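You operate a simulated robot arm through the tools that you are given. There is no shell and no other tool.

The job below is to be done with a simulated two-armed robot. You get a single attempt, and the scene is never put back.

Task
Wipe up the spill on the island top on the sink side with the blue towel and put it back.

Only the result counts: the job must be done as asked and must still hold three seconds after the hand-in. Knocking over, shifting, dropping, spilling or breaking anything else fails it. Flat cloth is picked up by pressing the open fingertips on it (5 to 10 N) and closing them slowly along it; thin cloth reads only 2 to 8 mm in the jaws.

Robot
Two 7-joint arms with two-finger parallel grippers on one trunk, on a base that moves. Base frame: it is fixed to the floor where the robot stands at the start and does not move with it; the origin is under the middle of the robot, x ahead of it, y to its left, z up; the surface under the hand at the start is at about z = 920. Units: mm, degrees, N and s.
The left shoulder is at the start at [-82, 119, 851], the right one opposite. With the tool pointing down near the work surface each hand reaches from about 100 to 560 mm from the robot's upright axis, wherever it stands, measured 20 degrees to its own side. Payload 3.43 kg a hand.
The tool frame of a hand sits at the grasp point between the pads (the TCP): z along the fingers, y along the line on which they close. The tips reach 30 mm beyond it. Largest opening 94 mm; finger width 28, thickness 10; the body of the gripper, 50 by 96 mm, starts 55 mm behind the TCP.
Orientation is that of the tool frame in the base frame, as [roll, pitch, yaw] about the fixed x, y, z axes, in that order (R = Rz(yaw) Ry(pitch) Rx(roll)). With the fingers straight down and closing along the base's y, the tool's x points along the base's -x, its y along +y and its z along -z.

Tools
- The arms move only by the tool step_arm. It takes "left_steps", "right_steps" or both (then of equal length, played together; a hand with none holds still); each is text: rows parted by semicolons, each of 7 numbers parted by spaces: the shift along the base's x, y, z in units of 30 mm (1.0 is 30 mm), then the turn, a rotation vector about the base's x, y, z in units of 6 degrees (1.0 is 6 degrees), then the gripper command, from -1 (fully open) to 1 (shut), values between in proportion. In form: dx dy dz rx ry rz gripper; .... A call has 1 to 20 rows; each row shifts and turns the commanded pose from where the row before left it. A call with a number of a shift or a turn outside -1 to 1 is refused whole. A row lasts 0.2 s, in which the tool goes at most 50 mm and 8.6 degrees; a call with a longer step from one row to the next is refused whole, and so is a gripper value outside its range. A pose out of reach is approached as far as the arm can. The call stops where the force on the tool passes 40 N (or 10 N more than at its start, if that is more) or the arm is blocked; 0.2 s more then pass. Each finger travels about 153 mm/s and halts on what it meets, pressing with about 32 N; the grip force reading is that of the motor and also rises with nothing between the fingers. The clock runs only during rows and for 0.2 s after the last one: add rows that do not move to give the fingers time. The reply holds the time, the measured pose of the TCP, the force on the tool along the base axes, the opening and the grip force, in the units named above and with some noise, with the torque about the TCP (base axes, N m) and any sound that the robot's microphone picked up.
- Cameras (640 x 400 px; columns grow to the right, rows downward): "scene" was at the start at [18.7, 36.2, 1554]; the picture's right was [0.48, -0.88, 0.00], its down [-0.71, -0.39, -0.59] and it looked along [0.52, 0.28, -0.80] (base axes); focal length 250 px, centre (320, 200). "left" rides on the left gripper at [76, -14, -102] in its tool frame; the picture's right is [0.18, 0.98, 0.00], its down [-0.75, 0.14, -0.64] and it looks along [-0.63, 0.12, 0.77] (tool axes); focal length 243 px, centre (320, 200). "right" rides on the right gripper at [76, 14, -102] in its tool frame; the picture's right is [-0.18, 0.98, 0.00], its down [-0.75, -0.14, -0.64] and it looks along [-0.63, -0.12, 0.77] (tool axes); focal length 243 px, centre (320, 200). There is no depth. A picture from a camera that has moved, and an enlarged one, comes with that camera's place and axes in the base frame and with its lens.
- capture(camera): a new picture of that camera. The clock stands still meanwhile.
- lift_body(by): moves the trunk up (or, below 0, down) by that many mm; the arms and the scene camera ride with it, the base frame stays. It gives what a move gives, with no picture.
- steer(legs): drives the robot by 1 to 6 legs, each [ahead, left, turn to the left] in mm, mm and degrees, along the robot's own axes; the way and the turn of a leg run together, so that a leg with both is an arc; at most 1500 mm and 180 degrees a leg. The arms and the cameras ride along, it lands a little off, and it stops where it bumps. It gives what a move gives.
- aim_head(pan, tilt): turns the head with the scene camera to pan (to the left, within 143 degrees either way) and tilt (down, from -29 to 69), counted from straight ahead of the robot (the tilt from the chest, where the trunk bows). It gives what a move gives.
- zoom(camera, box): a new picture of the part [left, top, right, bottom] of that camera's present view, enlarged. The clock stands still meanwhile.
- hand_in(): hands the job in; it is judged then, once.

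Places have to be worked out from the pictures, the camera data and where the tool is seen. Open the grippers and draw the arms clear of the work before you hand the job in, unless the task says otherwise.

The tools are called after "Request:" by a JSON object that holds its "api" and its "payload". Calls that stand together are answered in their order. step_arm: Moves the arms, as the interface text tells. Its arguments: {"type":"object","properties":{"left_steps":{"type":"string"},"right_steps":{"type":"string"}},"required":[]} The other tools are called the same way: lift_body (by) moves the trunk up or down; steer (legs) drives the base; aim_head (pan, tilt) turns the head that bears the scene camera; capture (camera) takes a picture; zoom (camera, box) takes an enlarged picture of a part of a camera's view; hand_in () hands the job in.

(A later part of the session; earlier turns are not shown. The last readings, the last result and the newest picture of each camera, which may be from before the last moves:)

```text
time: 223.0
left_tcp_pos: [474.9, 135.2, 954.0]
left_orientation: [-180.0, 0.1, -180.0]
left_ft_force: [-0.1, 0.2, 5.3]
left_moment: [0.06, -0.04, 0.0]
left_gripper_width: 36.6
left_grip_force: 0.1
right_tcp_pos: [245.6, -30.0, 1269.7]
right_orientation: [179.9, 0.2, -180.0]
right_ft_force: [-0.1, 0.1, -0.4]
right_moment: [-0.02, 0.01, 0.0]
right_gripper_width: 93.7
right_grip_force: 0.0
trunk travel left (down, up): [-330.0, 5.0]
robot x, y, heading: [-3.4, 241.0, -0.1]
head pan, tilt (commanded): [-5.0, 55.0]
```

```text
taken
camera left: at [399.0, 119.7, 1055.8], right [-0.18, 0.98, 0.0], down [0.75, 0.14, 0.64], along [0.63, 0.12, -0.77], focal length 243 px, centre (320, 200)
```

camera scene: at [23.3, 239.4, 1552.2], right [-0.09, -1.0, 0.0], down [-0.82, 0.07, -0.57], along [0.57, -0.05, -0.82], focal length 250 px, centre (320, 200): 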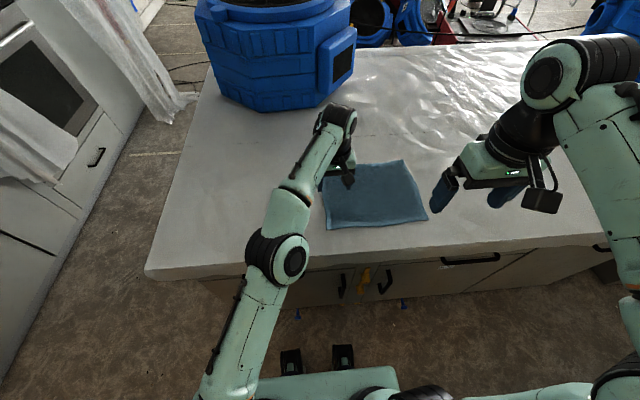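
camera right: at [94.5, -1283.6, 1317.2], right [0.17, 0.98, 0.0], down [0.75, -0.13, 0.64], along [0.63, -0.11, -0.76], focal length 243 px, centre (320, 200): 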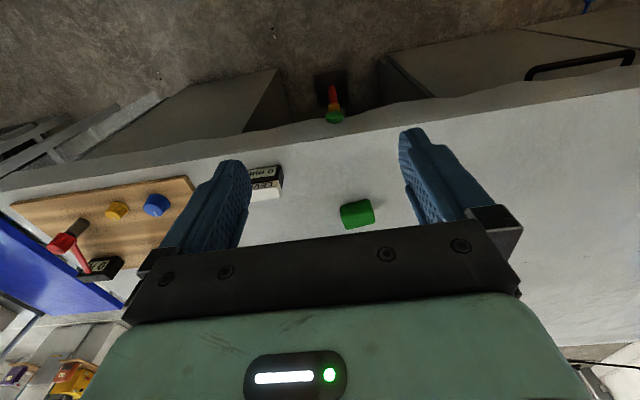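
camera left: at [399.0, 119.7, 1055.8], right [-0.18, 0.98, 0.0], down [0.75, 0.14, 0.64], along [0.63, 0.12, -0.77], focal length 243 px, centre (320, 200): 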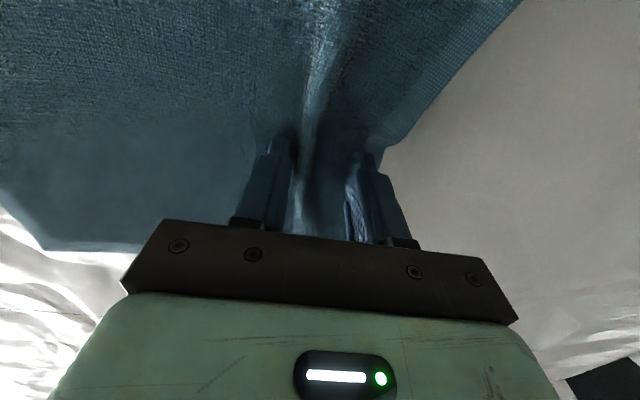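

The cloth is folding up into a ridge between the fingers. I keep closing slowly to a full pinch.

Request:
{"api": "step_arm", "payload": {"left_steps": "0 0 0 0 0 0 0.3; 0 0 0 0 0 0 0.38; 0 0 0 0 0 0 0.46; 0 0 0 0 0 0 0.54; 0 0 0 0 0 0 0.62; 0 0 0 0 0 0 0.7; 0 0 0 0 0 0 0.78; 0 0 0 0 0 0 0.86; 0 0 0 0 0 0 0.94; 0 0 0 0 0 0 1; 0 0 0 0 0 0 1; 0 0 0 0 0 0 1"}}

Request:
{"api": "capture", "payload": {"camera": "left"}}

```text
time: 225.6
left_tcp_pos: [474.7, 134.9, 952.9]
left_orientation: [-179.8, 0.2, -180.0]
left_ft_force: [-0.8, -0.3, 5.2]
left_moment: [0.04, -0.01, 0.01]
left_gripper_width: 6.5
left_grip_force: 32.3
right_tcp_pos: [245.2, -30.0, 1271.3]
right_orientation: [-180.0, 0.1, -179.8]
right_ft_force: [-1.6, -0.2, -0.2]
right_moment: [0.03, 0.0, -0.01]
right_gripper_width: 94.1
right_grip_force: 0.0
trunk travel left (down, up): [-330.0, 5.0]
robot x, y, heading: [-0.8, 244.7, 0.2]
head pan, tilt (commanded): [-5.0, 55.0]
```

```text
taken
camera left: at [399.1, 119.7, 1055.8], right [-0.18, 0.98, 0.0], down [0.75, 0.14, 0.64], along [0.63, 0.12, -0.77], focal length 243 px, centre (320, 200)
```

left: 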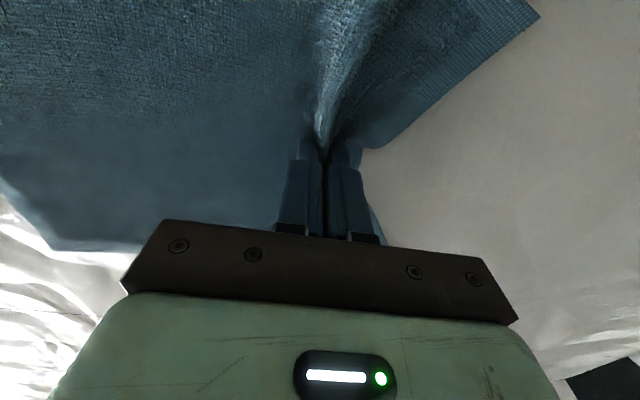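

Pinched: 6.5 mm of cloth with 32 N grip. I ease up 2 mm and drag the towel slowly toward the spill, checking part way.

Request:
{"api": "step_arm", "payload": {"left_steps": "0 0 0.07 0 0 0 1; 0 0.3 0 0 0 0 1; -0.04 0.5 0 0 0 0 1; -0.04 0.6 0 0 0 0 1; -0.04 0.6 0 0 0 0 1; -0.04 0.6 0 0 0 0 1; -0.04 0.6 0 0 0 0 1; 0 0 0 0 0 0 1"}}

Request:
{"api": "capture", "payload": {"camera": "left"}}

Request:
{"api": "capture", "payload": {"camera": "scene"}}

```text
time: 227.4
left_tcp_pos: [470.4, 232.9, 954.4]
left_orientation: [-179.9, 0.1, -180.0]
left_ft_force: [-0.2, 0.4, 1.0]
left_moment: [0.05, 0.05, -0.04]
left_gripper_width: 6.0
left_grip_force: 32.2
right_tcp_pos: [246.9, -30.9, 1271.6]
right_orientation: [-180.0, 0.2, -179.9]
right_ft_force: [0.9, -0.1, 0.4]
right_moment: [0.02, 0.0, -0.01]
right_gripper_width: 94.0
right_grip_force: 0.0
trunk travel left (down, up): [-330.0, 5.0]
robot x, y, heading: [-3.9, 246.0, 0.1]
head pan, tilt (commanded): [-5.0, 55.0]
```

```text
taken
camera left: at [394.2, 217.1, 1056.9], right [-0.18, 0.98, 0.0], down [0.75, 0.14, 0.64], along [0.63, 0.12, -0.77], focal length 243 px, centre (320, 200)
```

left: 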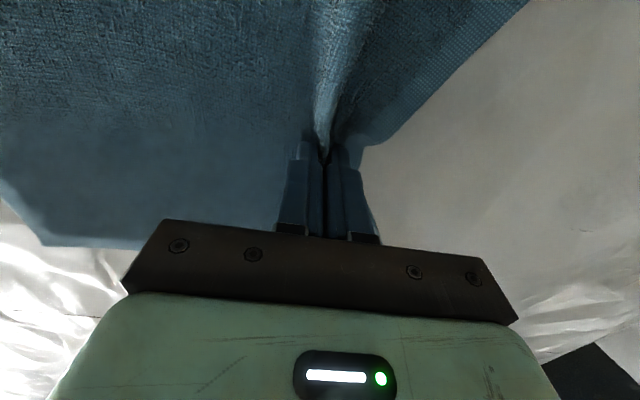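

```text
taken
camera scene: at [22.6, 239.0, 1611.1], right [-0.09, -1.0, 0.0], down [-0.82, 0.07, -0.57], along [0.57, -0.05, -0.82], focal length 250 px, centre (320, 200)
```

scene: 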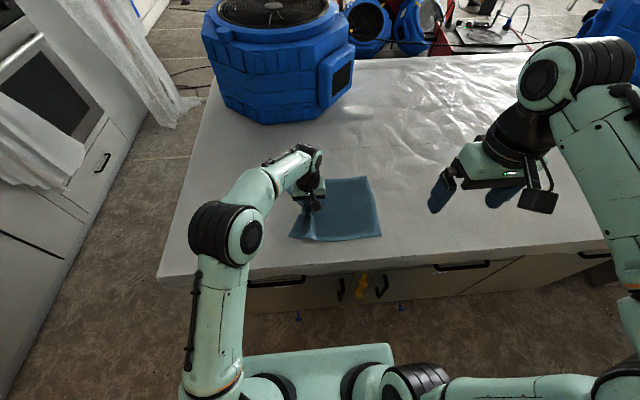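

The towel follows. A small dark mark at the right of the wrist view matches the spill rim; I zoom there to confirm the outline.

Request:
{"api": "zoom", "payload": {"camera": "left", "box": [500, 130, 640, 270]}}

Request:
{"api": "zoom", "payload": {"camera": "left", "box": [540, 180, 640, 250]}}

```text
2.86 times, centred on (570, 200) of left
camera zoom: at [394.2, 217.1, 1056.9], right [-0.18, 0.98, 0.0], down [0.75, 0.14, 0.64], along [0.63, 0.12, -0.77], focal length 693 px, centre (-394, 200)
```

zoom: 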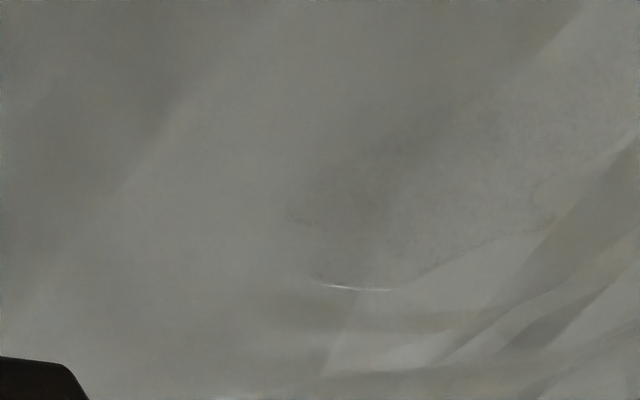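

```text
5.71 times, centred on (590, 215) of left
camera zoom: at [394.2, 217.1, 1056.9], right [-0.18, 0.98, 0.0], down [0.75, 0.14, 0.64], along [0.63, 0.12, -0.77], focal length 1386 px, centre (-1223, 114)
```

zoom: 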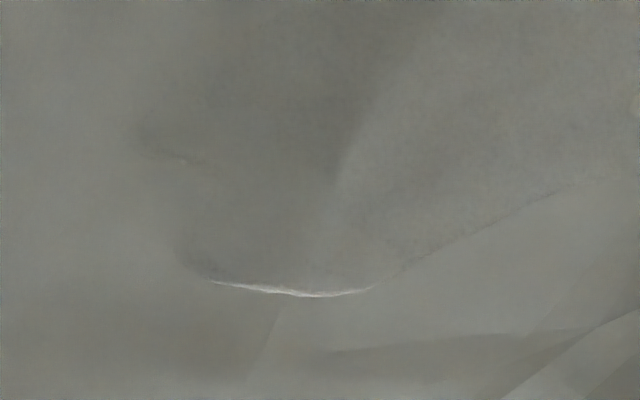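

The outline is clear here: far rim at x≈500, from (479, 413) over (500, 458) to (473, 484). I drag on to y≈320 and look again for the near edge.

Request:
{"api": "step_arm", "payload": {"left_steps": "-0.04 0.6 0 0 0 0 1; -0.04 0.6 0 0 0 0 1; -0.04 0.6 0 0 0 0 1; -0.04 0.6 0 0 0 0 1; -0.04 0.4 0 0 0 0 1; 0 0 0 0 0 0 1"}}

Request:
{"api": "capture", "payload": {"camera": "left"}}

Request:
{"api": "zoom", "payload": {"camera": "left", "box": [400, 60, 640, 210]}}

Request:
{"api": "zoom", "payload": {"camera": "left", "box": [480, 100, 620, 200]}}

```text
time: 228.8
left_tcp_pos: [463.9, 316.8, 953.8]
left_orientation: [-179.8, 0.2, 180.0]
left_ft_force: [0.1, -0.9, 2.2]
left_moment: [0.05, -0.03, -0.04]
left_gripper_width: 6.0
left_grip_force: 31.7
right_tcp_pos: [246.1, -31.0, 1270.5]
right_orientation: [180.0, 0.1, -180.0]
right_ft_force: [-0.7, -1.0, -0.7]
right_moment: [-0.01, 0.0, 0.03]
right_gripper_width: 94.0
right_grip_force: 0.0
trunk travel left (down, up): [-330.0, 5.0]
robot x, y, heading: [-1.4, 247.0, 0.1]
head pan, tilt (commanded): [-5.0, 55.0]
```

```text
taken
camera left: at [388.1, 300.6, 1056.8], right [-0.18, 0.98, 0.0], down [0.75, 0.14, 0.64], along [0.63, 0.12, -0.77], focal length 243 px, centre (320, 200)
```

left: 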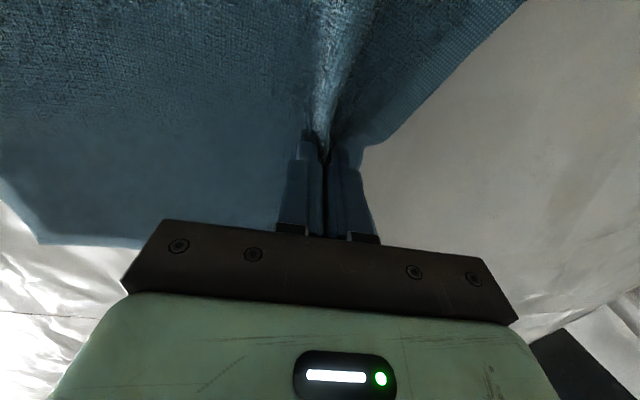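

```text
2.67 times, centred on (520, 135) of left
camera zoom: at [388.1, 300.6, 1056.8], right [-0.18, 0.98, 0.0], down [0.75, 0.14, 0.64], along [0.63, 0.12, -0.77], focal length 647 px, centre (-213, 373)
```

zoom: 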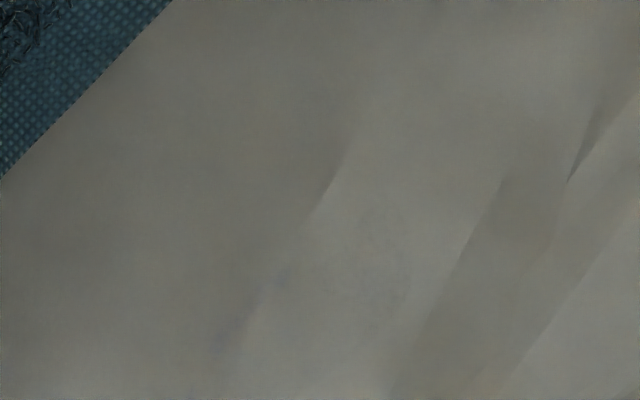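

```text
4.00 times, centred on (550, 150) of left
camera zoom: at [388.1, 300.6, 1056.8], right [-0.18, 0.98, 0.0], down [0.75, 0.14, 0.64], along [0.63, 0.12, -0.77], focal length 970 px, centre (-600, 400)
```

zoom: 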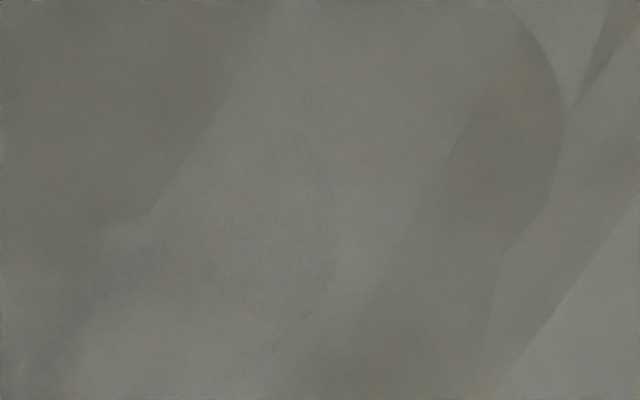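

The film spans about x 422-500 and y 408-485. I now wipe with the pinched cloth pressed lightly, in strokes along x that advance in +y.

Request:
{"api": "step_arm", "payload": {"left_steps": "-0.2 0.6 0 0 0 0 1; -0.3 0.6 0 0 0 0 1; -0.4 0.6 0 0 0 0 1; -0.5 0.5 -0.03 0 0 0 1; -0.4 0.1 -0.03 0 0 0 1; 0.7 0.05 0 0 0 0 1; 0.7 0.05 0 0 0 0 1; 0.7 0.05 0 0 0 0 1; 0.7 0.05 0 0 0 0 1; 0 0 0 0 0 0 1"}}

Request:
{"api": "capture", "payload": {"camera": "left"}}

Request:
{"api": "capture", "payload": {"camera": "scene"}}

```text
time: 231.0
left_tcp_pos: [492.8, 394.5, 954.3]
left_orientation: [-179.9, 0.2, 180.0]
left_ft_force: [-0.7, -0.1, 2.6]
left_moment: [0.04, -0.03, -0.01]
left_gripper_width: 6.4
left_grip_force: 31.7
right_tcp_pos: [245.7, -30.8, 1270.6]
right_orientation: [-180.0, 0.2, -179.9]
right_ft_force: [-0.3, 0.2, -0.5]
right_moment: [0.02, -0.03, 0.0]
right_gripper_width: 94.3
right_grip_force: 0.1
trunk travel left (down, up): [-330.0, 5.0]
robot x, y, heading: [-1.9, 245.5, 0.1]
head pan, tilt (commanded): [-5.0, 55.0]
```

```text
taken
camera left: at [417.4, 378.4, 1056.0], right [-0.18, 0.98, 0.0], down [0.75, 0.14, 0.64], along [0.63, 0.12, -0.77], focal length 243 px, centre (320, 200)
```

left: 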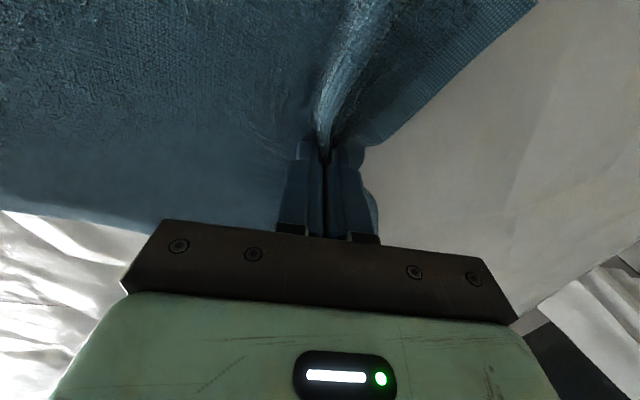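

```text
taken
camera scene: at [22.1, 239.2, 1611.1], right [-0.09, -1.0, 0.0], down [-0.82, 0.07, -0.57], along [0.57, -0.05, -0.82], focal length 250 px, centre (320, 200)
```

scene: 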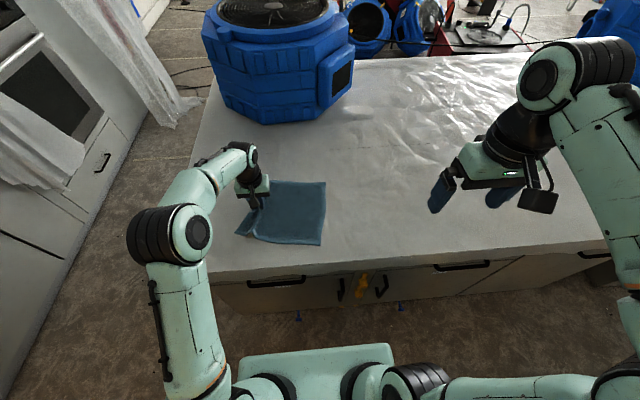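

Contact force is only about 2.6 N, so I press about 2 mm further and continue the strokes.

Request:
{"api": "step_arm", "payload": {"left_steps": "0.6 0.1 -0.07 0 0 0 1; 0 0.5 0 0 0 0 1; -0.7 0 0 0 0 0 1; -0.7 0 0 0 0 0 1; -0.7 0 0 0 0 0 1; -0.7 0 0 0 0 0 1; -0.7 0 0 0 0 0 1; 0 0 0 0 0 0 1"}}

```text
time: 232.8
left_tcp_pos: [404.9, 411.5, 953.3]
left_orientation: [-179.9, 0.0, -180.0]
left_ft_force: [3.0, -0.2, 15.7]
left_moment: [0.05, -0.1, -0.05]
left_gripper_width: 6.2
left_grip_force: 31.9
right_tcp_pos: [245.1, -32.0, 1270.1]
right_orientation: [180.0, 0.3, -179.9]
right_ft_force: [0.5, -0.2, 0.4]
right_moment: [0.01, -0.01, 0.01]
right_gripper_width: 93.9
right_grip_force: 0.2
trunk travel left (down, up): [-330.0, 5.0]
robot x, y, heading: [0.6, 242.1, -0.2]
head pan, tilt (commanded): [-5.0, 55.0]
```

About 16 N now, a good wiping pressure. I continue the strokes across the middle of the spill.

Request:
{"api": "step_arm", "payload": {"left_steps": "0 0.5 0.01 0 0 0 1; 0.7 0 0 0 0 0 1; 0.7 0 0 0 0 0 1; 0.7 0 0 0 0 0 1; 0.7 0 0 0 0 0 1; 0.7 0 0 0 0 0 1; 0 0.5 0 0 0 0 1; -0.7 0 0 0 0 0 1; -0.7 0 0 0 0 0 1; -0.7 0 0 0 0 0 1; -0.7 0 0 0 0 0 1; -0.7 0 0 0 0 0 1; 0 0 0 0 0 0 1"}}

Request:
{"api": "capture", "payload": {"camera": "left"}}

```text
time: 235.6
left_tcp_pos: [408.7, 440.8, 952.0]
left_orientation: [-179.9, 0.4, -180.0]
left_ft_force: [6.9, -0.1, 31.9]
left_moment: [0.07, -0.19, 0.0]
left_gripper_width: 6.3
left_grip_force: 32.2
right_tcp_pos: [244.9, -31.5, 1270.1]
right_orientation: [-180.0, 0.4, -179.9]
right_ft_force: [1.3, 1.1, -0.3]
right_moment: [0.0, -0.01, 0.02]
right_gripper_width: 93.9
right_grip_force: 0.0
trunk travel left (down, up): [-330.0, 5.0]
robot x, y, heading: [-1.7, 247.3, -0.1]
head pan, tilt (commanded): [-5.0, 55.0]
```

```text
taken
camera left: at [332.1, 425.6, 1054.4], right [-0.18, 0.98, 0.0], down [0.75, 0.14, 0.65], along [0.64, 0.12, -0.76], focal length 243 px, centre (320, 200)
```

left: 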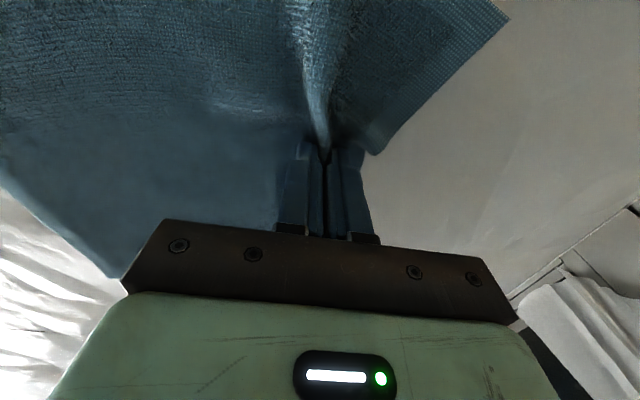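

Pressure rose to 32 N near the edge; I ease up 1.5 mm and carry on with the remaining strokes.

Request:
{"api": "step_arm", "payload": {"left_steps": "0 0.5 0.05 0 0 0 1; 0.7 0 0 0 0 0 1; 0.7 0 0 0 0 0 1; 0.7 0 -0.01 0 0 0 1; 0.7 0 -0.01 0 0 0 1; 0.7 0 -0.01 0 0 0 1; 0 0.5 0 0 0 0 1; -0.7 0 0.01 0 0 0 1; -0.7 0 0.01 0 0 0 1; -0.7 0 0.01 0 0 0 1; -0.7 0 0 0 0 0 1; -0.7 0 0 0 0 0 1; 0 0 0 0 0 0 1"}}

```text
time: 238.4
left_tcp_pos: [407.1, 469.5, 952.3]
left_orientation: [-179.9, 0.0, 180.0]
left_ft_force: [0.5, -0.5, 5.1]
left_moment: [0.02, 0.0, -0.04]
left_gripper_width: 6.1
left_grip_force: 31.9
right_tcp_pos: [246.6, -30.0, 1271.0]
right_orientation: [-180.0, 0.2, -179.9]
right_ft_force: [-0.5, -0.7, -0.1]
right_moment: [0.02, 0.0, -0.01]
right_gripper_width: 93.8
right_grip_force: 0.2
trunk travel left (down, up): [-330.0, 5.0]
robot x, y, heading: [-4.2, 244.9, 0.0]
head pan, tilt (commanded): [-5.0, 55.0]
```

Now 5 N at the near end. I do the next stroke with a bit more pressure and read the force at the far end.

Request:
{"api": "step_arm", "payload": {"left_steps": "0 0.5 -0.02 0 0 0 1; 0.7 0 0 0 0 0 1; 0.7 0 -0.01 0 0 0 1; 0.7 0 -0.01 0 0 0 1; 0.7 0 -0.01 0 0 0 1; 0.6 0 -0.01 0 0 0 1; 0 0 0 0 0 0 1"}}

Request:
{"api": "capture", "payload": {"camera": "left"}}

Request:
{"api": "capture", "payload": {"camera": "scene"}}

```text
time: 240.0
left_tcp_pos: [505.7, 485.3, 953.1]
left_orientation: [-179.9, 0.3, 180.0]
left_ft_force: [-0.8, -0.6, 8.8]
left_moment: [0.03, 0.03, -0.03]
left_gripper_width: 6.1
left_grip_force: 32.2
right_tcp_pos: [244.4, -32.0, 1272.1]
right_orientation: [-180.0, 0.2, -179.9]
right_ft_force: [-0.5, -0.2, 0.1]
right_moment: [0.03, 0.01, -0.03]
right_gripper_width: 93.9
right_grip_force: 0.1
trunk travel left (down, up): [-330.0, 5.0]
robot x, y, heading: [-2.0, 245.3, -0.1]
head pan, tilt (commanded): [-5.0, 55.0]
```

```text
taken
camera left: at [430.0, 470.6, 1055.3], right [-0.18, 0.98, 0.0], down [0.75, 0.14, 0.64], along [0.63, 0.12, -0.77], focal length 243 px, centre (320, 200)
```

left: 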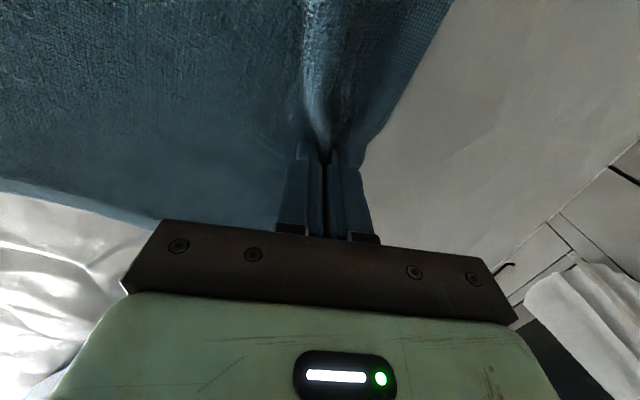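

```text
taken
camera scene: at [21.6, 238.9, 1611.2], right [-0.09, -1.0, 0.0], down [-0.82, 0.07, -0.57], along [0.57, -0.05, -0.82], focal length 250 px, centre (320, 200)
```

scene: 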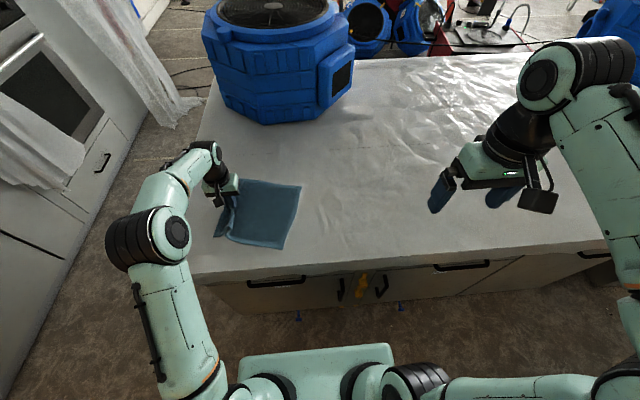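

8.8 N, good. I do the last stroke at y≈500 back and then draw the towel body a bit further over the spot.

Request:
{"api": "step_arm", "payload": {"left_steps": "0 0.5 0 0 0 0 1; -0.7 0 0.01 0 0 0 1; -0.7 0 0.01 0 0 0 1; -0.7 0 0.01 0 0 0 1; -0.7 0 0.01 0 0 0 1; 0.5 0.4 0 0 0 0 1; 0.6 0.4 0 0 0 0 1; 0.6 0.3 0.02 0 0 0 1; 0 0 0 0 0 0 1"}}

Request:
{"api": "capture", "payload": {"camera": "left"}}

Request:
{"api": "capture", "payload": {"camera": "scene"}}

```text
time: 242.0
left_tcp_pos: [476.4, 535.0, 953.5]
left_orientation: [-179.9, 0.0, 180.0]
left_ft_force: [-1.4, -0.3, 5.9]
left_moment: [0.06, 0.04, 0.0]
left_gripper_width: 6.2
left_grip_force: 32.1
right_tcp_pos: [245.1, -30.3, 1270.3]
right_orientation: [-179.9, 0.2, -179.9]
right_ft_force: [0.4, -0.2, -0.4]
right_moment: [0.0, 0.01, 0.01]
right_gripper_width: 93.7
right_grip_force: 0.1
trunk travel left (down, up): [-330.0, 5.0]
robot x, y, heading: [-5.2, 246.9, 0.0]
head pan, tilt (commanded): [-5.0, 55.0]
```

```text
taken
camera left: at [399.6, 519.7, 1055.8], right [-0.18, 0.98, 0.0], down [0.75, 0.14, 0.64], along [0.63, 0.12, -0.77], focal length 243 px, centre (320, 200)
```

left: 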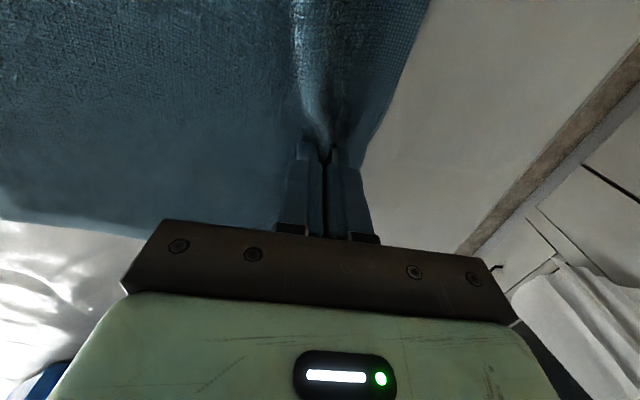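

```text
taken
camera scene: at [21.9, 238.9, 1611.1], right [-0.09, -1.0, 0.0], down [-0.82, 0.07, -0.57], along [0.57, -0.05, -0.82], focal length 250 px, centre (320, 200)
```

scene: 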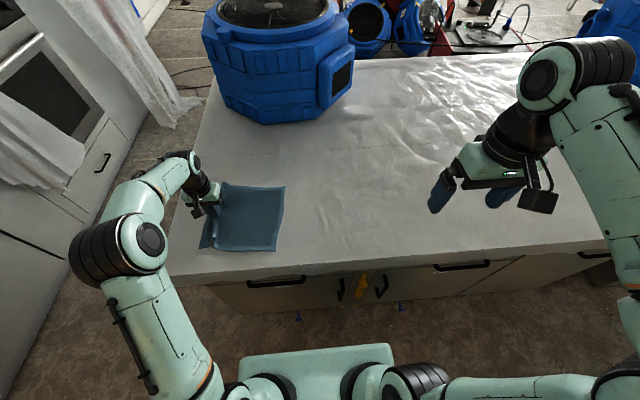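

The cloth has passed over the whole spill area under pressure. I now release by opening slowly with light contact, which should also spread the fold out again.

Request:
{"api": "step_arm", "payload": {"left_steps": "0 0 0 0 0 0 0.8; 0 0 0 0 0 0 0.7; 0 0 0 0 0 0 0.55; 0 0 0 0 0 0 0.4; 0 0 0 0 0 0 0.25; 0 0 0 0 0 0 0.1; 0 0 0 0 0 0 -0.05; 0 0 0 0 0 0 -0.2; 0 0 0 0 0 0 -0.35; 0 0 0 0 0 0 -0.5; 0 0 0 0 0 0 -0.5"}}

Request:
{"api": "capture", "payload": {"camera": "left"}}

```text
time: 244.4
left_tcp_pos: [476.4, 535.6, 954.4]
left_orientation: [-179.9, 0.1, 179.9]
left_ft_force: [-0.2, -0.2, 4.0]
left_moment: [-0.02, 0.02, -0.01]
left_gripper_width: 68.4
left_grip_force: 0.1
right_tcp_pos: [245.7, -30.9, 1272.4]
right_orientation: [-180.0, 0.3, -180.0]
right_ft_force: [-0.4, -0.7, -0.3]
right_moment: [-0.01, 0.0, 0.0]
right_gripper_width: 93.8
right_grip_force: 0.0
trunk travel left (down, up): [-330.0, 5.0]
robot x, y, heading: [-1.5, 245.9, 0.3]
head pan, tilt (commanded): [-5.0, 55.0]
```

```text
taken
camera left: at [399.8, 519.5, 1056.0], right [-0.18, 0.98, 0.0], down [0.75, 0.14, 0.64], along [0.63, 0.12, -0.77], focal length 243 px, centre (320, 200)
```

left: 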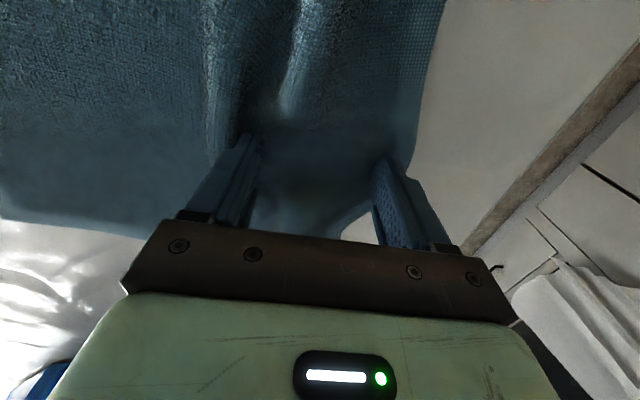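

The fold has mostly spread out. I lift the left hand straight up and retreat to the left, then look at the towel.

Request:
{"api": "step_arm", "payload": {"left_steps": "0 0 0.5 0 0 0 -0.5; 0 0 1 0 0 0 -0.5; 0 0 1 0 0 0 -0.5; -0.3 0.3 1 0 0 0 -0.5; -0.8 0.3 1 0 0 0 -0.5; -1 0.2 0.8 0 0 0 -0.5; -1 0.2 0.5 0 0 0 -0.5; -1 0 0.2 0 0 0 -0.5; -1 0 0 0 0 0 -0.5; -1 0 0 0 0 0 -0.5; -1 0 0 0 0 0 -0.5; 0 0 0 0 0 0 -0.5"}}

Request:
{"api": "aim_head", "payload": {"pan": 10, "tilt": 55}}

Request:
{"api": "capture", "payload": {"camera": "scene"}}

Request:
{"api": "zoom", "payload": {"camera": "scene", "box": [160, 120, 400, 270]}}

```text
time: 247.0
left_tcp_pos: [263.2, 564.9, 1134.4]
left_orientation: [-179.8, 0.0, -180.0]
left_ft_force: [0.0, -0.3, -0.3]
left_moment: [-0.02, 0.02, 0.0]
left_gripper_width: 70.6
left_grip_force: 0.1
right_tcp_pos: [246.8, -30.2, 1270.6]
right_orientation: [-180.0, 0.1, -179.9]
right_ft_force: [0.7, 0.2, -0.7]
right_moment: [0.0, 0.0, 0.0]
right_gripper_width: 93.9
right_grip_force: 0.1
trunk travel left (down, up): [-330.0, 5.0]
robot x, y, heading: [-2.2, 244.5, -0.1]
head pan, tilt (commanded): [-5.0, 55.0]
```

```text
time: 247.7
left_tcp_pos: [263.7, 565.7, 1133.6]
left_orientation: [-179.9, 0.0, -179.9]
left_ft_force: [-0.3, -0.8, 0.8]
left_moment: [0.0, 0.0, -0.02]
left_gripper_width: 70.4
left_grip_force: 0.0
right_tcp_pos: [246.3, -30.9, 1270.3]
right_orientation: [-180.0, 0.2, -179.9]
right_ft_force: [-0.8, 0.5, -0.4]
right_moment: [-0.02, -0.02, -0.01]
right_gripper_width: 94.2
right_grip_force: 0.0
trunk travel left (down, up): [-330.0, 5.0]
robot x, y, heading: [-0.7, 241.1, 0.0]
head pan, tilt (commanded): [10.0, 55.0]
```

```text
taken
camera scene: at [21.8, 258.0, 1611.1], right [0.17, -0.98, 0.0], down [-0.81, -0.14, -0.57], along [0.56, 0.1, -0.82], focal length 250 px, centre (320, 200)
```

scene: 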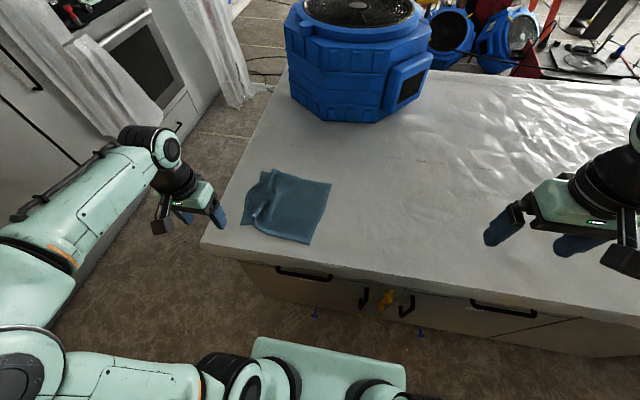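

```text
2.67 times, centred on (280, 195) of scene
camera zoom: at [21.8, 258.0, 1611.1], right [0.17, -0.98, 0.0], down [-0.81, -0.14, -0.57], along [0.56, 0.1, -0.82], focal length 668 px, centre (427, 213)
```

zoom: 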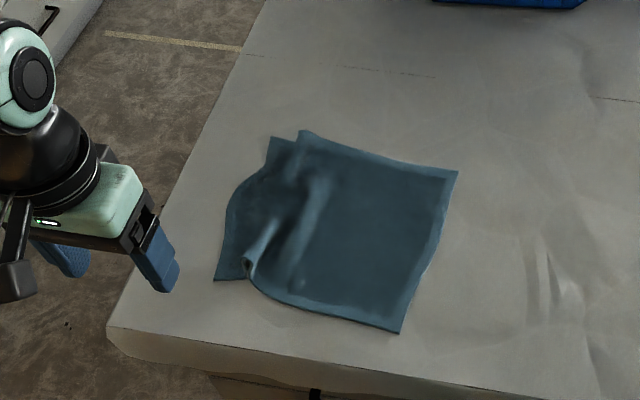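

The towel now spans roughly from its right edge (573,314)-(331,343) to a wrinkled left edge. I bring the right hand to the middle of that right edge, turned by about -7° to match, opened 50 mm for a smaller fold.

Request:
{"api": "step_arm", "payload": {"right_steps": "0.44 0.83 -0.56 0 0 -0.071 -0.06; 0.44 0.83 -0.56 0 0 -0.071 -0.06; 0.44 0.83 -0.56 0 0 -0.071 -0.06; 0.44 0.83 -0.56 0 0 -0.071 -0.06; 0.44 0.83 -0.56 0 0 -0.071 -0.06; 0.44 0.83 -0.56 0 0 -0.071 -0.06; 0.44 0.83 -0.56 0 0 -0.071 -0.06; 0.44 0.83 -0.56 0 0 -0.071 -0.06; 0.44 0.83 -0.56 0 0 -0.071 -0.06; 0.44 0.83 -0.56 0 0 -0.071 -0.06; 0.44 0.83 -0.56 0 0 -0.071 -0.06; 0.44 0.83 -0.56 0 0 -0.071 -0.06; 0.44 0.83 -0.56 0 0 -0.071 -0.06; 0.44 0.83 -0.56 0 0 -0.071 -0.06; 0.44 0.83 -0.56 0 0 -0.071 -0.06; 0.44 0.83 -0.56 0 0 -0.071 -0.06; 0 0 0 0 0 0 -0.06; 0 0 0 0 0 0 -0.06"}}

Request:
{"api": "capture", "payload": {"camera": "right"}}

Request:
{"api": "capture", "payload": {"camera": "scene"}}

```text
time: 251.5
left_tcp_pos: [263.6, 564.5, 1134.1]
left_orientation: [-179.9, -0.1, -180.0]
left_ft_force: [-0.7, -0.4, 0.0]
left_moment: [0.0, 0.02, 0.03]
left_gripper_width: 70.5
left_grip_force: 0.1
right_tcp_pos: [456.9, 365.8, 1002.0]
right_orientation: [-180.0, 0.1, 173.4]
right_ft_force: [0.5, 0.1, -0.3]
right_moment: [-0.03, -0.02, 0.01]
right_gripper_width: 49.8
right_grip_force: 0.1
trunk travel left (down, up): [-330.0, 5.0]
robot x, y, heading: [0.7, 241.9, -0.1]
head pan, tilt (commanded): [10.0, 55.0]
```

```text
taken
camera right: at [382.2, 389.6, 1103.9], right [0.3, 0.95, 0.0], down [0.73, -0.23, 0.64], along [0.62, -0.19, -0.76], focal length 243 px, centre (320, 200)
```

right: 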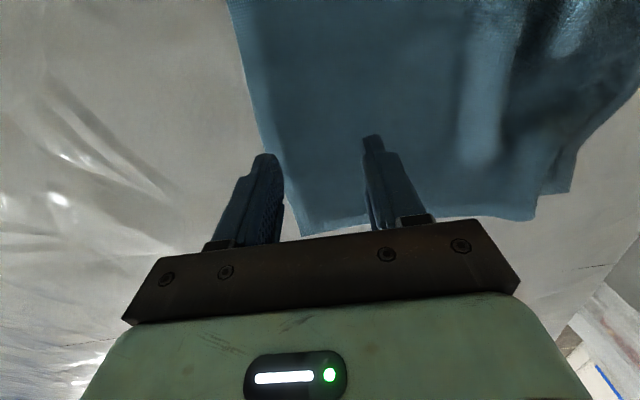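

```text
taken
camera scene: at [21.9, 258.4, 1611.1], right [0.17, -0.98, 0.0], down [-0.81, -0.14, -0.57], along [0.56, 0.1, -0.82], focal length 250 px, centre (320, 200)
```

scene: 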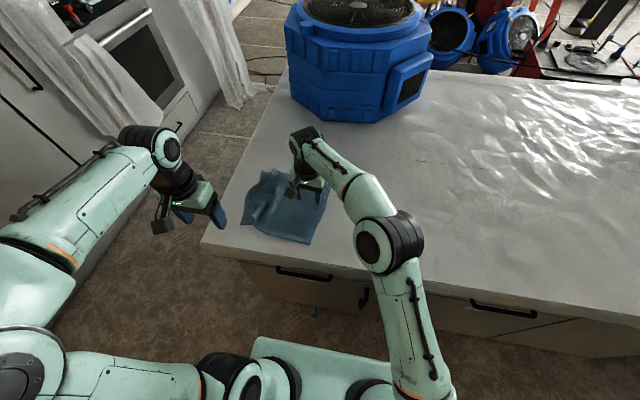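

Both tips will land just inside the towel's right edge. I descend to just above contact.

Request:
{"api": "step_arm", "payload": {"right_steps": "0 0.1 -0.5 0 0 0 -0.06; 0 0 -0.5 0 0 0 -0.06; 0 0 -0.45 0 0 0 -0.06; 0 0 -0.1 0 0 0 -0.06; 0 0 0 0 0 0 -0.06"}}

Request:
{"api": "step_arm", "payload": {"right_steps": "0 0 -0.05 0 0 0 -0.06; 0 0 0 0 0 0 -0.06; 0 0 0 0 0 0 -0.06"}}

```text
time: 252.7
left_tcp_pos: [262.1, 566.1, 1132.3]
left_orientation: [-179.8, 0.0, -180.0]
left_ft_force: [0.1, -0.2, -0.5]
left_moment: [0.0, 0.01, -0.01]
left_gripper_width: 70.6
left_grip_force: 0.0
right_tcp_pos: [456.3, 371.4, 955.6]
right_orientation: [180.0, 0.2, 173.4]
right_ft_force: [-0.2, -0.5, 0.4]
right_moment: [-0.02, 0.01, -0.01]
right_gripper_width: 49.9
right_grip_force: 0.1
trunk travel left (down, up): [-330.0, 5.0]
robot x, y, heading: [0.2, 243.4, 0.0]
head pan, tilt (commanded): [10.0, 55.0]
```

```text
time: 253.5
left_tcp_pos: [262.2, 563.9, 1133.1]
left_orientation: [-179.9, 0.1, 180.0]
left_ft_force: [-0.2, -0.2, 0.7]
left_moment: [0.0, -0.03, 0.01]
left_gripper_width: 70.4
left_grip_force: 0.1
right_tcp_pos: [458.0, 371.2, 954.7]
right_orientation: [-180.0, 0.2, 173.3]
right_ft_force: [-1.1, 0.2, 3.5]
right_moment: [-0.03, 0.04, 0.0]
right_gripper_width: 49.6
right_grip_force: 0.1
trunk travel left (down, up): [-330.0, 5.0]
robot x, y, heading: [-1.5, 241.8, 0.1]
head pan, tilt (commanded): [10.0, 55.0]
```

Contact at about 3.5 N. I press slightly more, to 7-8 N, then close slowly.

Request:
{"api": "step_arm", "payload": {"right_steps": "0 0 -0.035 0 0 0 -0.06; 0 0 0 0 0 0 -0.06; 0 0 0 0 0 0 0.02; 0 0 0 0 0 0 0.1; 0 0 0 0 0 0 0.18; 0 0 0 0 0 0 0.26; 0 0 0 0 0 0 0.34; 0 0 0 0 0 0 0.42; 0 0 0 0 0 0 0.5; 0 0 0 0 0 0 0.58; 0 0 0 0 0 0 0.66; 0 0 0 0 0 0 0.74; 0 0 0 0 0 0 0.82; 0 0 0 0 0 0 0.9; 0 0 0 0 0 0 1; 0 0 0 0 0 0 1; 0 0 0 0 0 0 1"}}

Request:
{"api": "capture", "payload": {"camera": "right"}}

```text
time: 257.1
left_tcp_pos: [262.4, 565.3, 1134.2]
left_orientation: [-179.9, 0.1, 180.0]
left_ft_force: [-0.2, -0.3, 0.5]
left_moment: [0.04, 0.02, 0.0]
left_gripper_width: 70.6
left_grip_force: 0.1
right_tcp_pos: [457.4, 371.9, 953.6]
right_orientation: [179.9, 0.3, 173.3]
right_ft_force: [0.8, 1.6, 11.5]
right_moment: [0.0, -0.04, 0.05]
right_gripper_width: 7.7
right_grip_force: 31.8
trunk travel left (down, up): [-330.0, 5.0]
robot x, y, heading: [0.8, 245.3, 0.0]
head pan, tilt (commanded): [10.0, 55.0]
```

```text
taken
camera right: at [383.2, 393.8, 1055.2], right [0.3, 0.95, 0.0], down [0.73, -0.23, 0.65], along [0.62, -0.19, -0.76], focal length 243 px, centre (320, 200)
```

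right: 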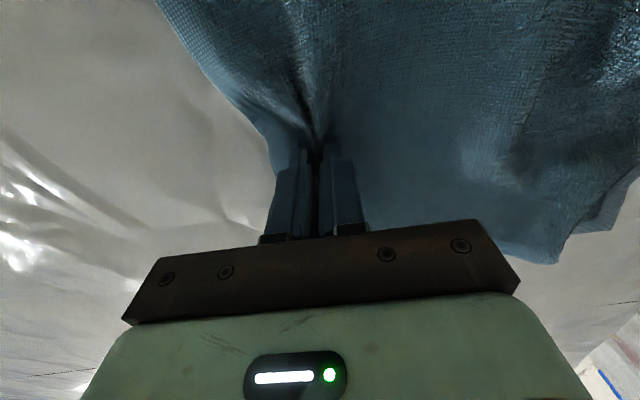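

Pinched (7.7 mm, 32 N). I ease up 2 mm and drag the towel back toward -y, turning it back gradually, and stop half way to look at the spill area.

Request:
{"api": "step_arm", "payload": {"right_steps": "0 0 0.07 0 0 0 1; 0.04 -0.4 0 0 0 0.06 1; 0.044 -0.66 0 0 0 0.07 1; 0.044 -0.66 0 0 0 0.07 1; 0.044 -0.66 0 0 0 0.07 1; 0.044 -0.66 0 0 0 0.07 1; 0.044 -0.66 0 0 0 0.07 1; 0.044 -0.66 0 0 0 0.07 1; 0.044 -0.66 0 0 0 0.07 1; 0.044 -0.66 0 0 0 0.07 1; 0.044 -0.66 0 0 0 0.07 1; 0.044 -0.66 0 0 0 0.07 1; 0 0 0 0 0 0 1"}}

Request:
{"api": "capture", "payload": {"camera": "scene"}}

Request:
{"api": "capture", "payload": {"camera": "right"}}

```text
time: 259.9
left_tcp_pos: [263.1, 565.5, 1133.8]
left_orientation: [-179.9, 0.1, -179.9]
left_ft_force: [-0.4, 0.3, -0.6]
left_moment: [0.05, -0.01, -0.01]
left_gripper_width: 70.5
left_grip_force: 0.1
right_tcp_pos: [473.8, 160.7, 955.2]
right_orientation: [-180.0, 0.2, 177.9]
right_ft_force: [-0.2, 0.8, 5.8]
right_moment: [-0.01, -0.09, 0.02]
right_gripper_width: 6.8
right_grip_force: 31.6
trunk travel left (down, up): [-330.0, 5.0]
robot x, y, heading: [-1.9, 243.2, 0.0]
head pan, tilt (commanded): [10.0, 55.0]
```

```text
taken
camera scene: at [21.4, 258.5, 1611.2], right [0.17, -0.98, 0.0], down [-0.81, -0.14, -0.57], along [0.57, 0.1, -0.82], focal length 250 px, centre (320, 200)
```

scene: 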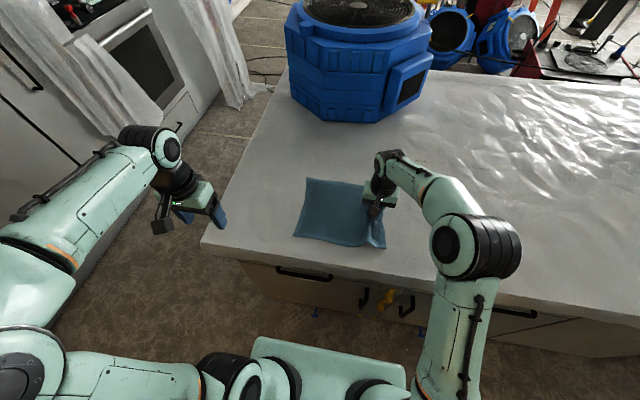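

```text
taken
camera right: at [396.4, 178.4, 1056.0], right [0.22, 0.98, 0.0], down [0.74, -0.17, 0.65], along [0.63, -0.14, -0.76], focal length 243 px, centre (320, 200)
```

right: 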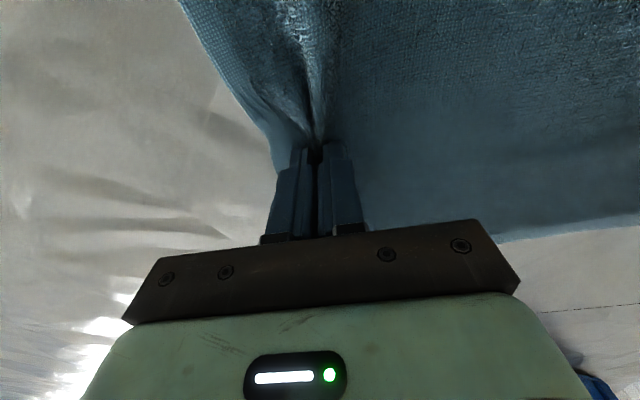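

The towel follows and its earlier wrinkle pulled flat. I move the left hand back to the pose where the rim was visible before, to check the spill area.

Request:
{"api": "step_arm", "payload": {"left_steps": "-0.6 -0.5 0.67 0 0 0 -1; -0.6 -0.5 0.67 0 0 0 -1; -0.6 -0.6 0.67 0 0 0 -1; -0.6 -0.6 0.67 0 0 0 -1; 0 0 0 0 0 0 -1"}}

Request:
{"api": "capture", "payload": {"camera": "left"}}

Request:
{"api": "zoom", "payload": {"camera": "left", "box": [240, 165, 320, 220]}}

Request:
{"api": "zoom", "payload": {"camera": "scene", "box": [226, 160, 310, 212]}}

```text
time: 261.1
left_tcp_pos: [188.2, 498.0, 1212.7]
left_orientation: [-179.9, 0.1, -180.0]
left_ft_force: [-0.4, -0.8, -0.3]
left_moment: [0.0, -0.01, 0.03]
left_gripper_width: 94.0
left_grip_force: 0.2
right_tcp_pos: [470.8, 161.8, 953.8]
right_orientation: [180.0, 0.4, 177.9]
right_ft_force: [0.9, 0.8, 10.1]
right_moment: [-0.08, -0.12, 0.03]
right_gripper_width: 6.9
right_grip_force: 31.4
trunk travel left (down, up): [-330.0, 5.0]
robot x, y, heading: [1.6, 244.5, 0.2]
head pan, tilt (commanded): [10.0, 55.0]
```

```text
taken
camera left: at [112.8, 483.1, 1314.8], right [-0.18, 0.98, 0.0], down [0.75, 0.14, 0.64], along [0.63, 0.12, -0.77], focal length 243 px, centre (320, 200)
```

left: 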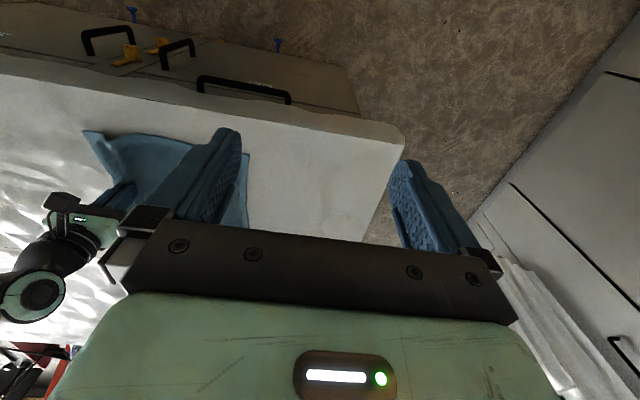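

```text
7.27 times, centred on (280, 192) of left
camera zoom: at [112.8, 483.1, 1314.8], right [-0.18, 0.98, 0.0], down [0.75, 0.14, 0.64], along [0.63, 0.12, -0.77], focal length 1764 px, centre (611, 254)
```

zoom: 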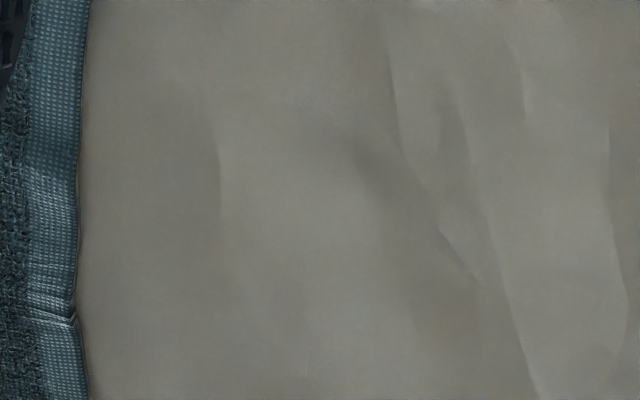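

```text
7.62 times, centred on (268, 186) of scene
camera zoom: at [21.3, 258.3, 1611.2], right [0.17, -0.98, 0.0], down [-0.81, -0.14, -0.57], along [0.57, 0.1, -0.82], focal length 1907 px, centre (716, 307)
```

zoom: 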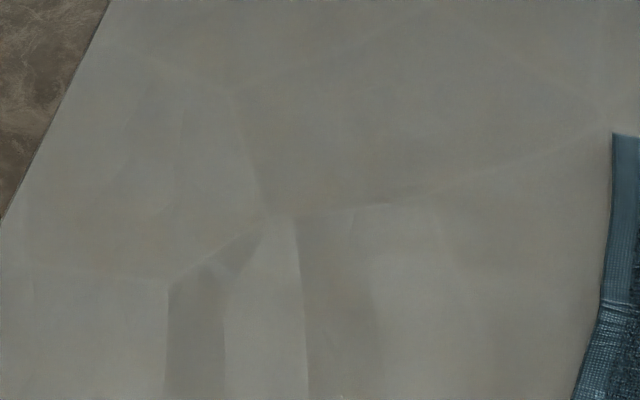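

From the same viewpoint the dotted rim is gone, so the film looks wiped. I finish dragging the towel back toward its original place.

Request:
{"api": "step_arm", "payload": {"right_steps": "0 0 0.05 0 0 0 1; 0.04 -0.63 0 0 0 0.056 1; 0.04 -0.63 0 0 0 0.056 1; 0.04 -0.63 0 0 0 0.056 1; 0.04 -0.63 0 0 0 0.056 1; 0.04 -0.63 0 0 0 0.056 1; 0.04 -0.63 0 0 0 0.056 1; 0.04 -0.63 0 0 0 0.056 1; 0.04 -0.63 0 0 0 0.056 1; 0.04 -0.63 0 0 0 0.056 1; 0 0 0 0 0 0 1"}}

Request:
{"api": "aim_head", "payload": {"pan": -5, "tilt": 55}}

Request:
{"api": "capture", "payload": {"camera": "scene"}}

Request:
{"api": "zoom", "payload": {"camera": "scene", "box": [260, 120, 500, 270]}}

```text
time: 263.5
left_tcp_pos: [189.5, 499.3, 1212.6]
left_orientation: [-179.8, 0.0, 179.9]
left_ft_force: [0.2, 0.4, 0.4]
left_moment: [0.0, 0.02, 0.01]
left_gripper_width: 94.0
left_grip_force: 0.1
right_tcp_pos: [481.4, -7.9, 956.4]
right_orientation: [179.9, 0.3, -179.2]
right_ft_force: [-0.8, 0.5, -0.5]
right_moment: [-0.06, -0.01, 0.02]
right_gripper_width: 6.8
right_grip_force: 32.2
trunk travel left (down, up): [-330.0, 5.0]
robot x, y, heading: [-3.1, 246.5, -0.2]
head pan, tilt (commanded): [10.0, 55.0]
```

```text
time: 264.3
left_tcp_pos: [189.7, 499.0, 1213.2]
left_orientation: [-179.9, -0.1, -179.9]
left_ft_force: [0.4, 0.4, -0.3]
left_moment: [0.01, 0.02, -0.01]
left_gripper_width: 94.1
left_grip_force: 0.0
right_tcp_pos: [482.0, -6.9, 954.7]
right_orientation: [-180.0, 0.2, -179.2]
right_ft_force: [0.0, -0.1, 0.7]
right_moment: [-0.06, 0.0, 0.05]
right_gripper_width: 6.7
right_grip_force: 32.0
trunk travel left (down, up): [-330.0, 5.0]
robot x, y, heading: [-0.9, 246.0, 0.2]
head pan, tilt (commanded): [-5.0, 55.0]
```

```text
taken
camera scene: at [22.6, 239.4, 1611.1], right [-0.09, -1.0, 0.0], down [-0.82, 0.07, -0.57], along [0.57, -0.05, -0.82], focal length 250 px, centre (320, 200)
```

scene: 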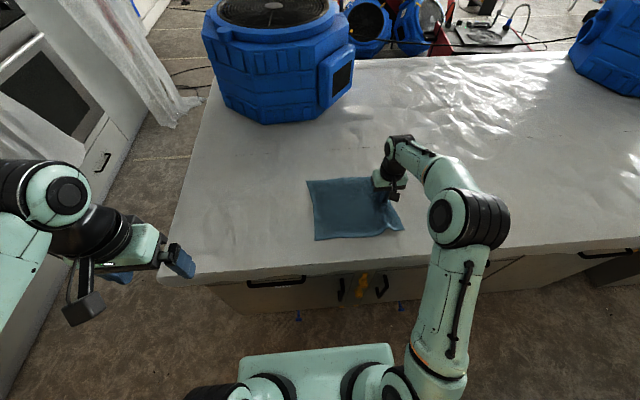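

```text
2.67 times, centred on (380, 195) of scene
camera zoom: at [22.6, 239.4, 1611.1], right [-0.09, -1.0, 0.0], down [-0.82, 0.07, -0.57], along [0.57, -0.05, -0.82], focal length 668 px, centre (160, 213)
```

zoom: 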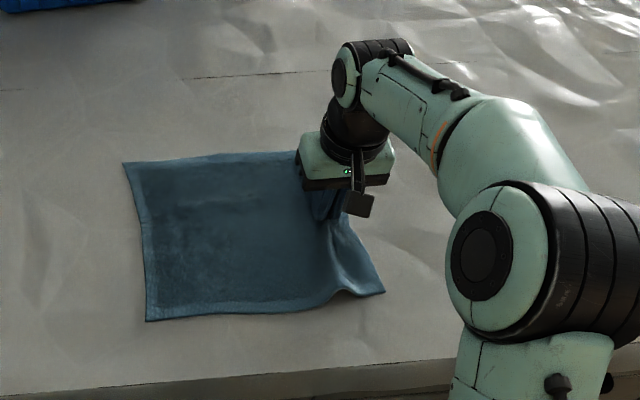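

The towel's left edge is at y≈225-238, about 35 mm short of its original 191-201. I drag that last bit, then open slowly with light pressure to spread the fold.

Request:
{"api": "step_arm", "payload": {"right_steps": "0.1 -0.63 0 0 0 0.05 1; 0.1 -0.63 0 0 0 0.05 1; 0 0 0 0 0 0 1; 0 0 0 0 0 0 1"}}

Request:
{"api": "capture", "payload": {"camera": "scene"}}

Request:
{"api": "zoom", "payload": {"camera": "scene", "box": [260, 120, 500, 270]}}

```text
time: 265.3
left_tcp_pos: [188.5, 499.5, 1212.7]
left_orientation: [-179.8, 0.0, -180.0]
left_ft_force: [-0.1, 0.3, -0.1]
left_moment: [0.02, 0.03, 0.0]
left_gripper_width: 93.8
left_grip_force: 0.0
right_tcp_pos: [487.1, -43.8, 955.0]
right_orientation: [-180.0, 0.2, -178.5]
right_ft_force: [0.3, 0.7, -0.8]
right_moment: [-0.05, 0.03, 0.0]
right_gripper_width: 6.9
right_grip_force: 32.1
trunk travel left (down, up): [-330.0, 5.0]
robot x, y, heading: [-2.9, 241.9, 0.0]
head pan, tilt (commanded): [-5.0, 55.0]
```

```text
taken
camera scene: at [22.6, 239.2, 1611.1], right [-0.09, -1.0, 0.0], down [-0.82, 0.07, -0.57], along [0.57, -0.05, -0.82], focal length 250 px, centre (320, 200)
```

scene: 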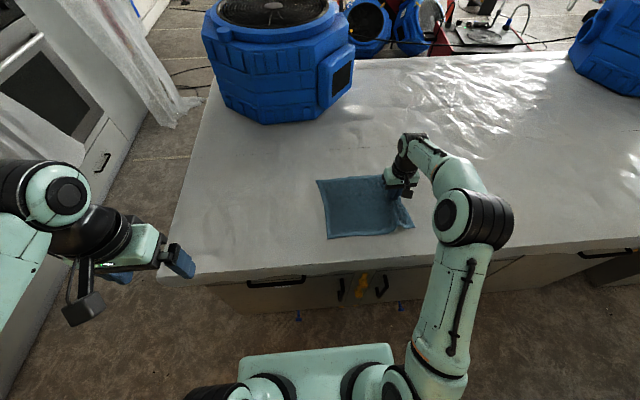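

```text
2.67 times, centred on (380, 195) of scene
camera zoom: at [22.6, 239.2, 1611.1], right [-0.09, -1.0, 0.0], down [-0.82, 0.07, -0.57], along [0.57, -0.05, -0.82], focal length 668 px, centre (160, 213)
```

zoom: 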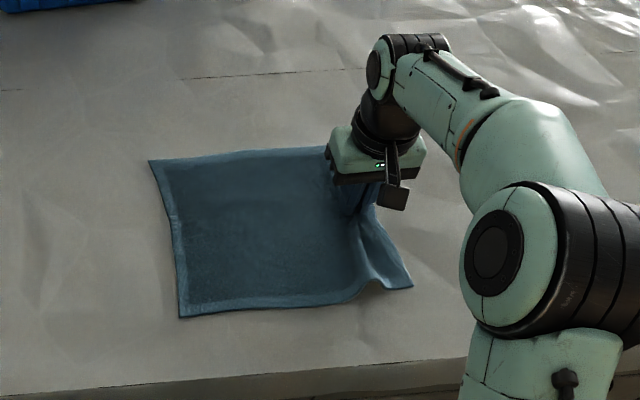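

The left corners are at (589,203) and (358,187), very near the originals. I press lightly and open slowly so the fold spreads to the right edge.

Request:
{"api": "step_arm", "payload": {"right_steps": "0 0 -0.06 0 0 0 1; 0 0 0 0 0 0 1; 0 0 0 0 0 0 0.8"}}

```text
time: 266.1
left_tcp_pos: [188.3, 498.7, 1212.2]
left_orientation: [-179.8, 0.0, -180.0]
left_ft_force: [-0.1, -0.2, -0.1]
left_moment: [0.02, 0.0, 0.01]
left_gripper_width: 94.0
left_grip_force: 0.2
right_tcp_pos: [489.4, -44.3, 955.5]
right_orientation: [-180.0, 0.3, -178.4]
right_ft_force: [-0.4, 0.3, 3.0]
right_moment: [0.01, -0.01, 0.04]
right_gripper_width: 7.7
right_grip_force: 8.3
trunk travel left (down, up): [-330.0, 5.0]
robot x, y, heading: [-5.4, 245.7, -0.0]
head pan, tilt (commanded): [-5.0, 55.0]
```

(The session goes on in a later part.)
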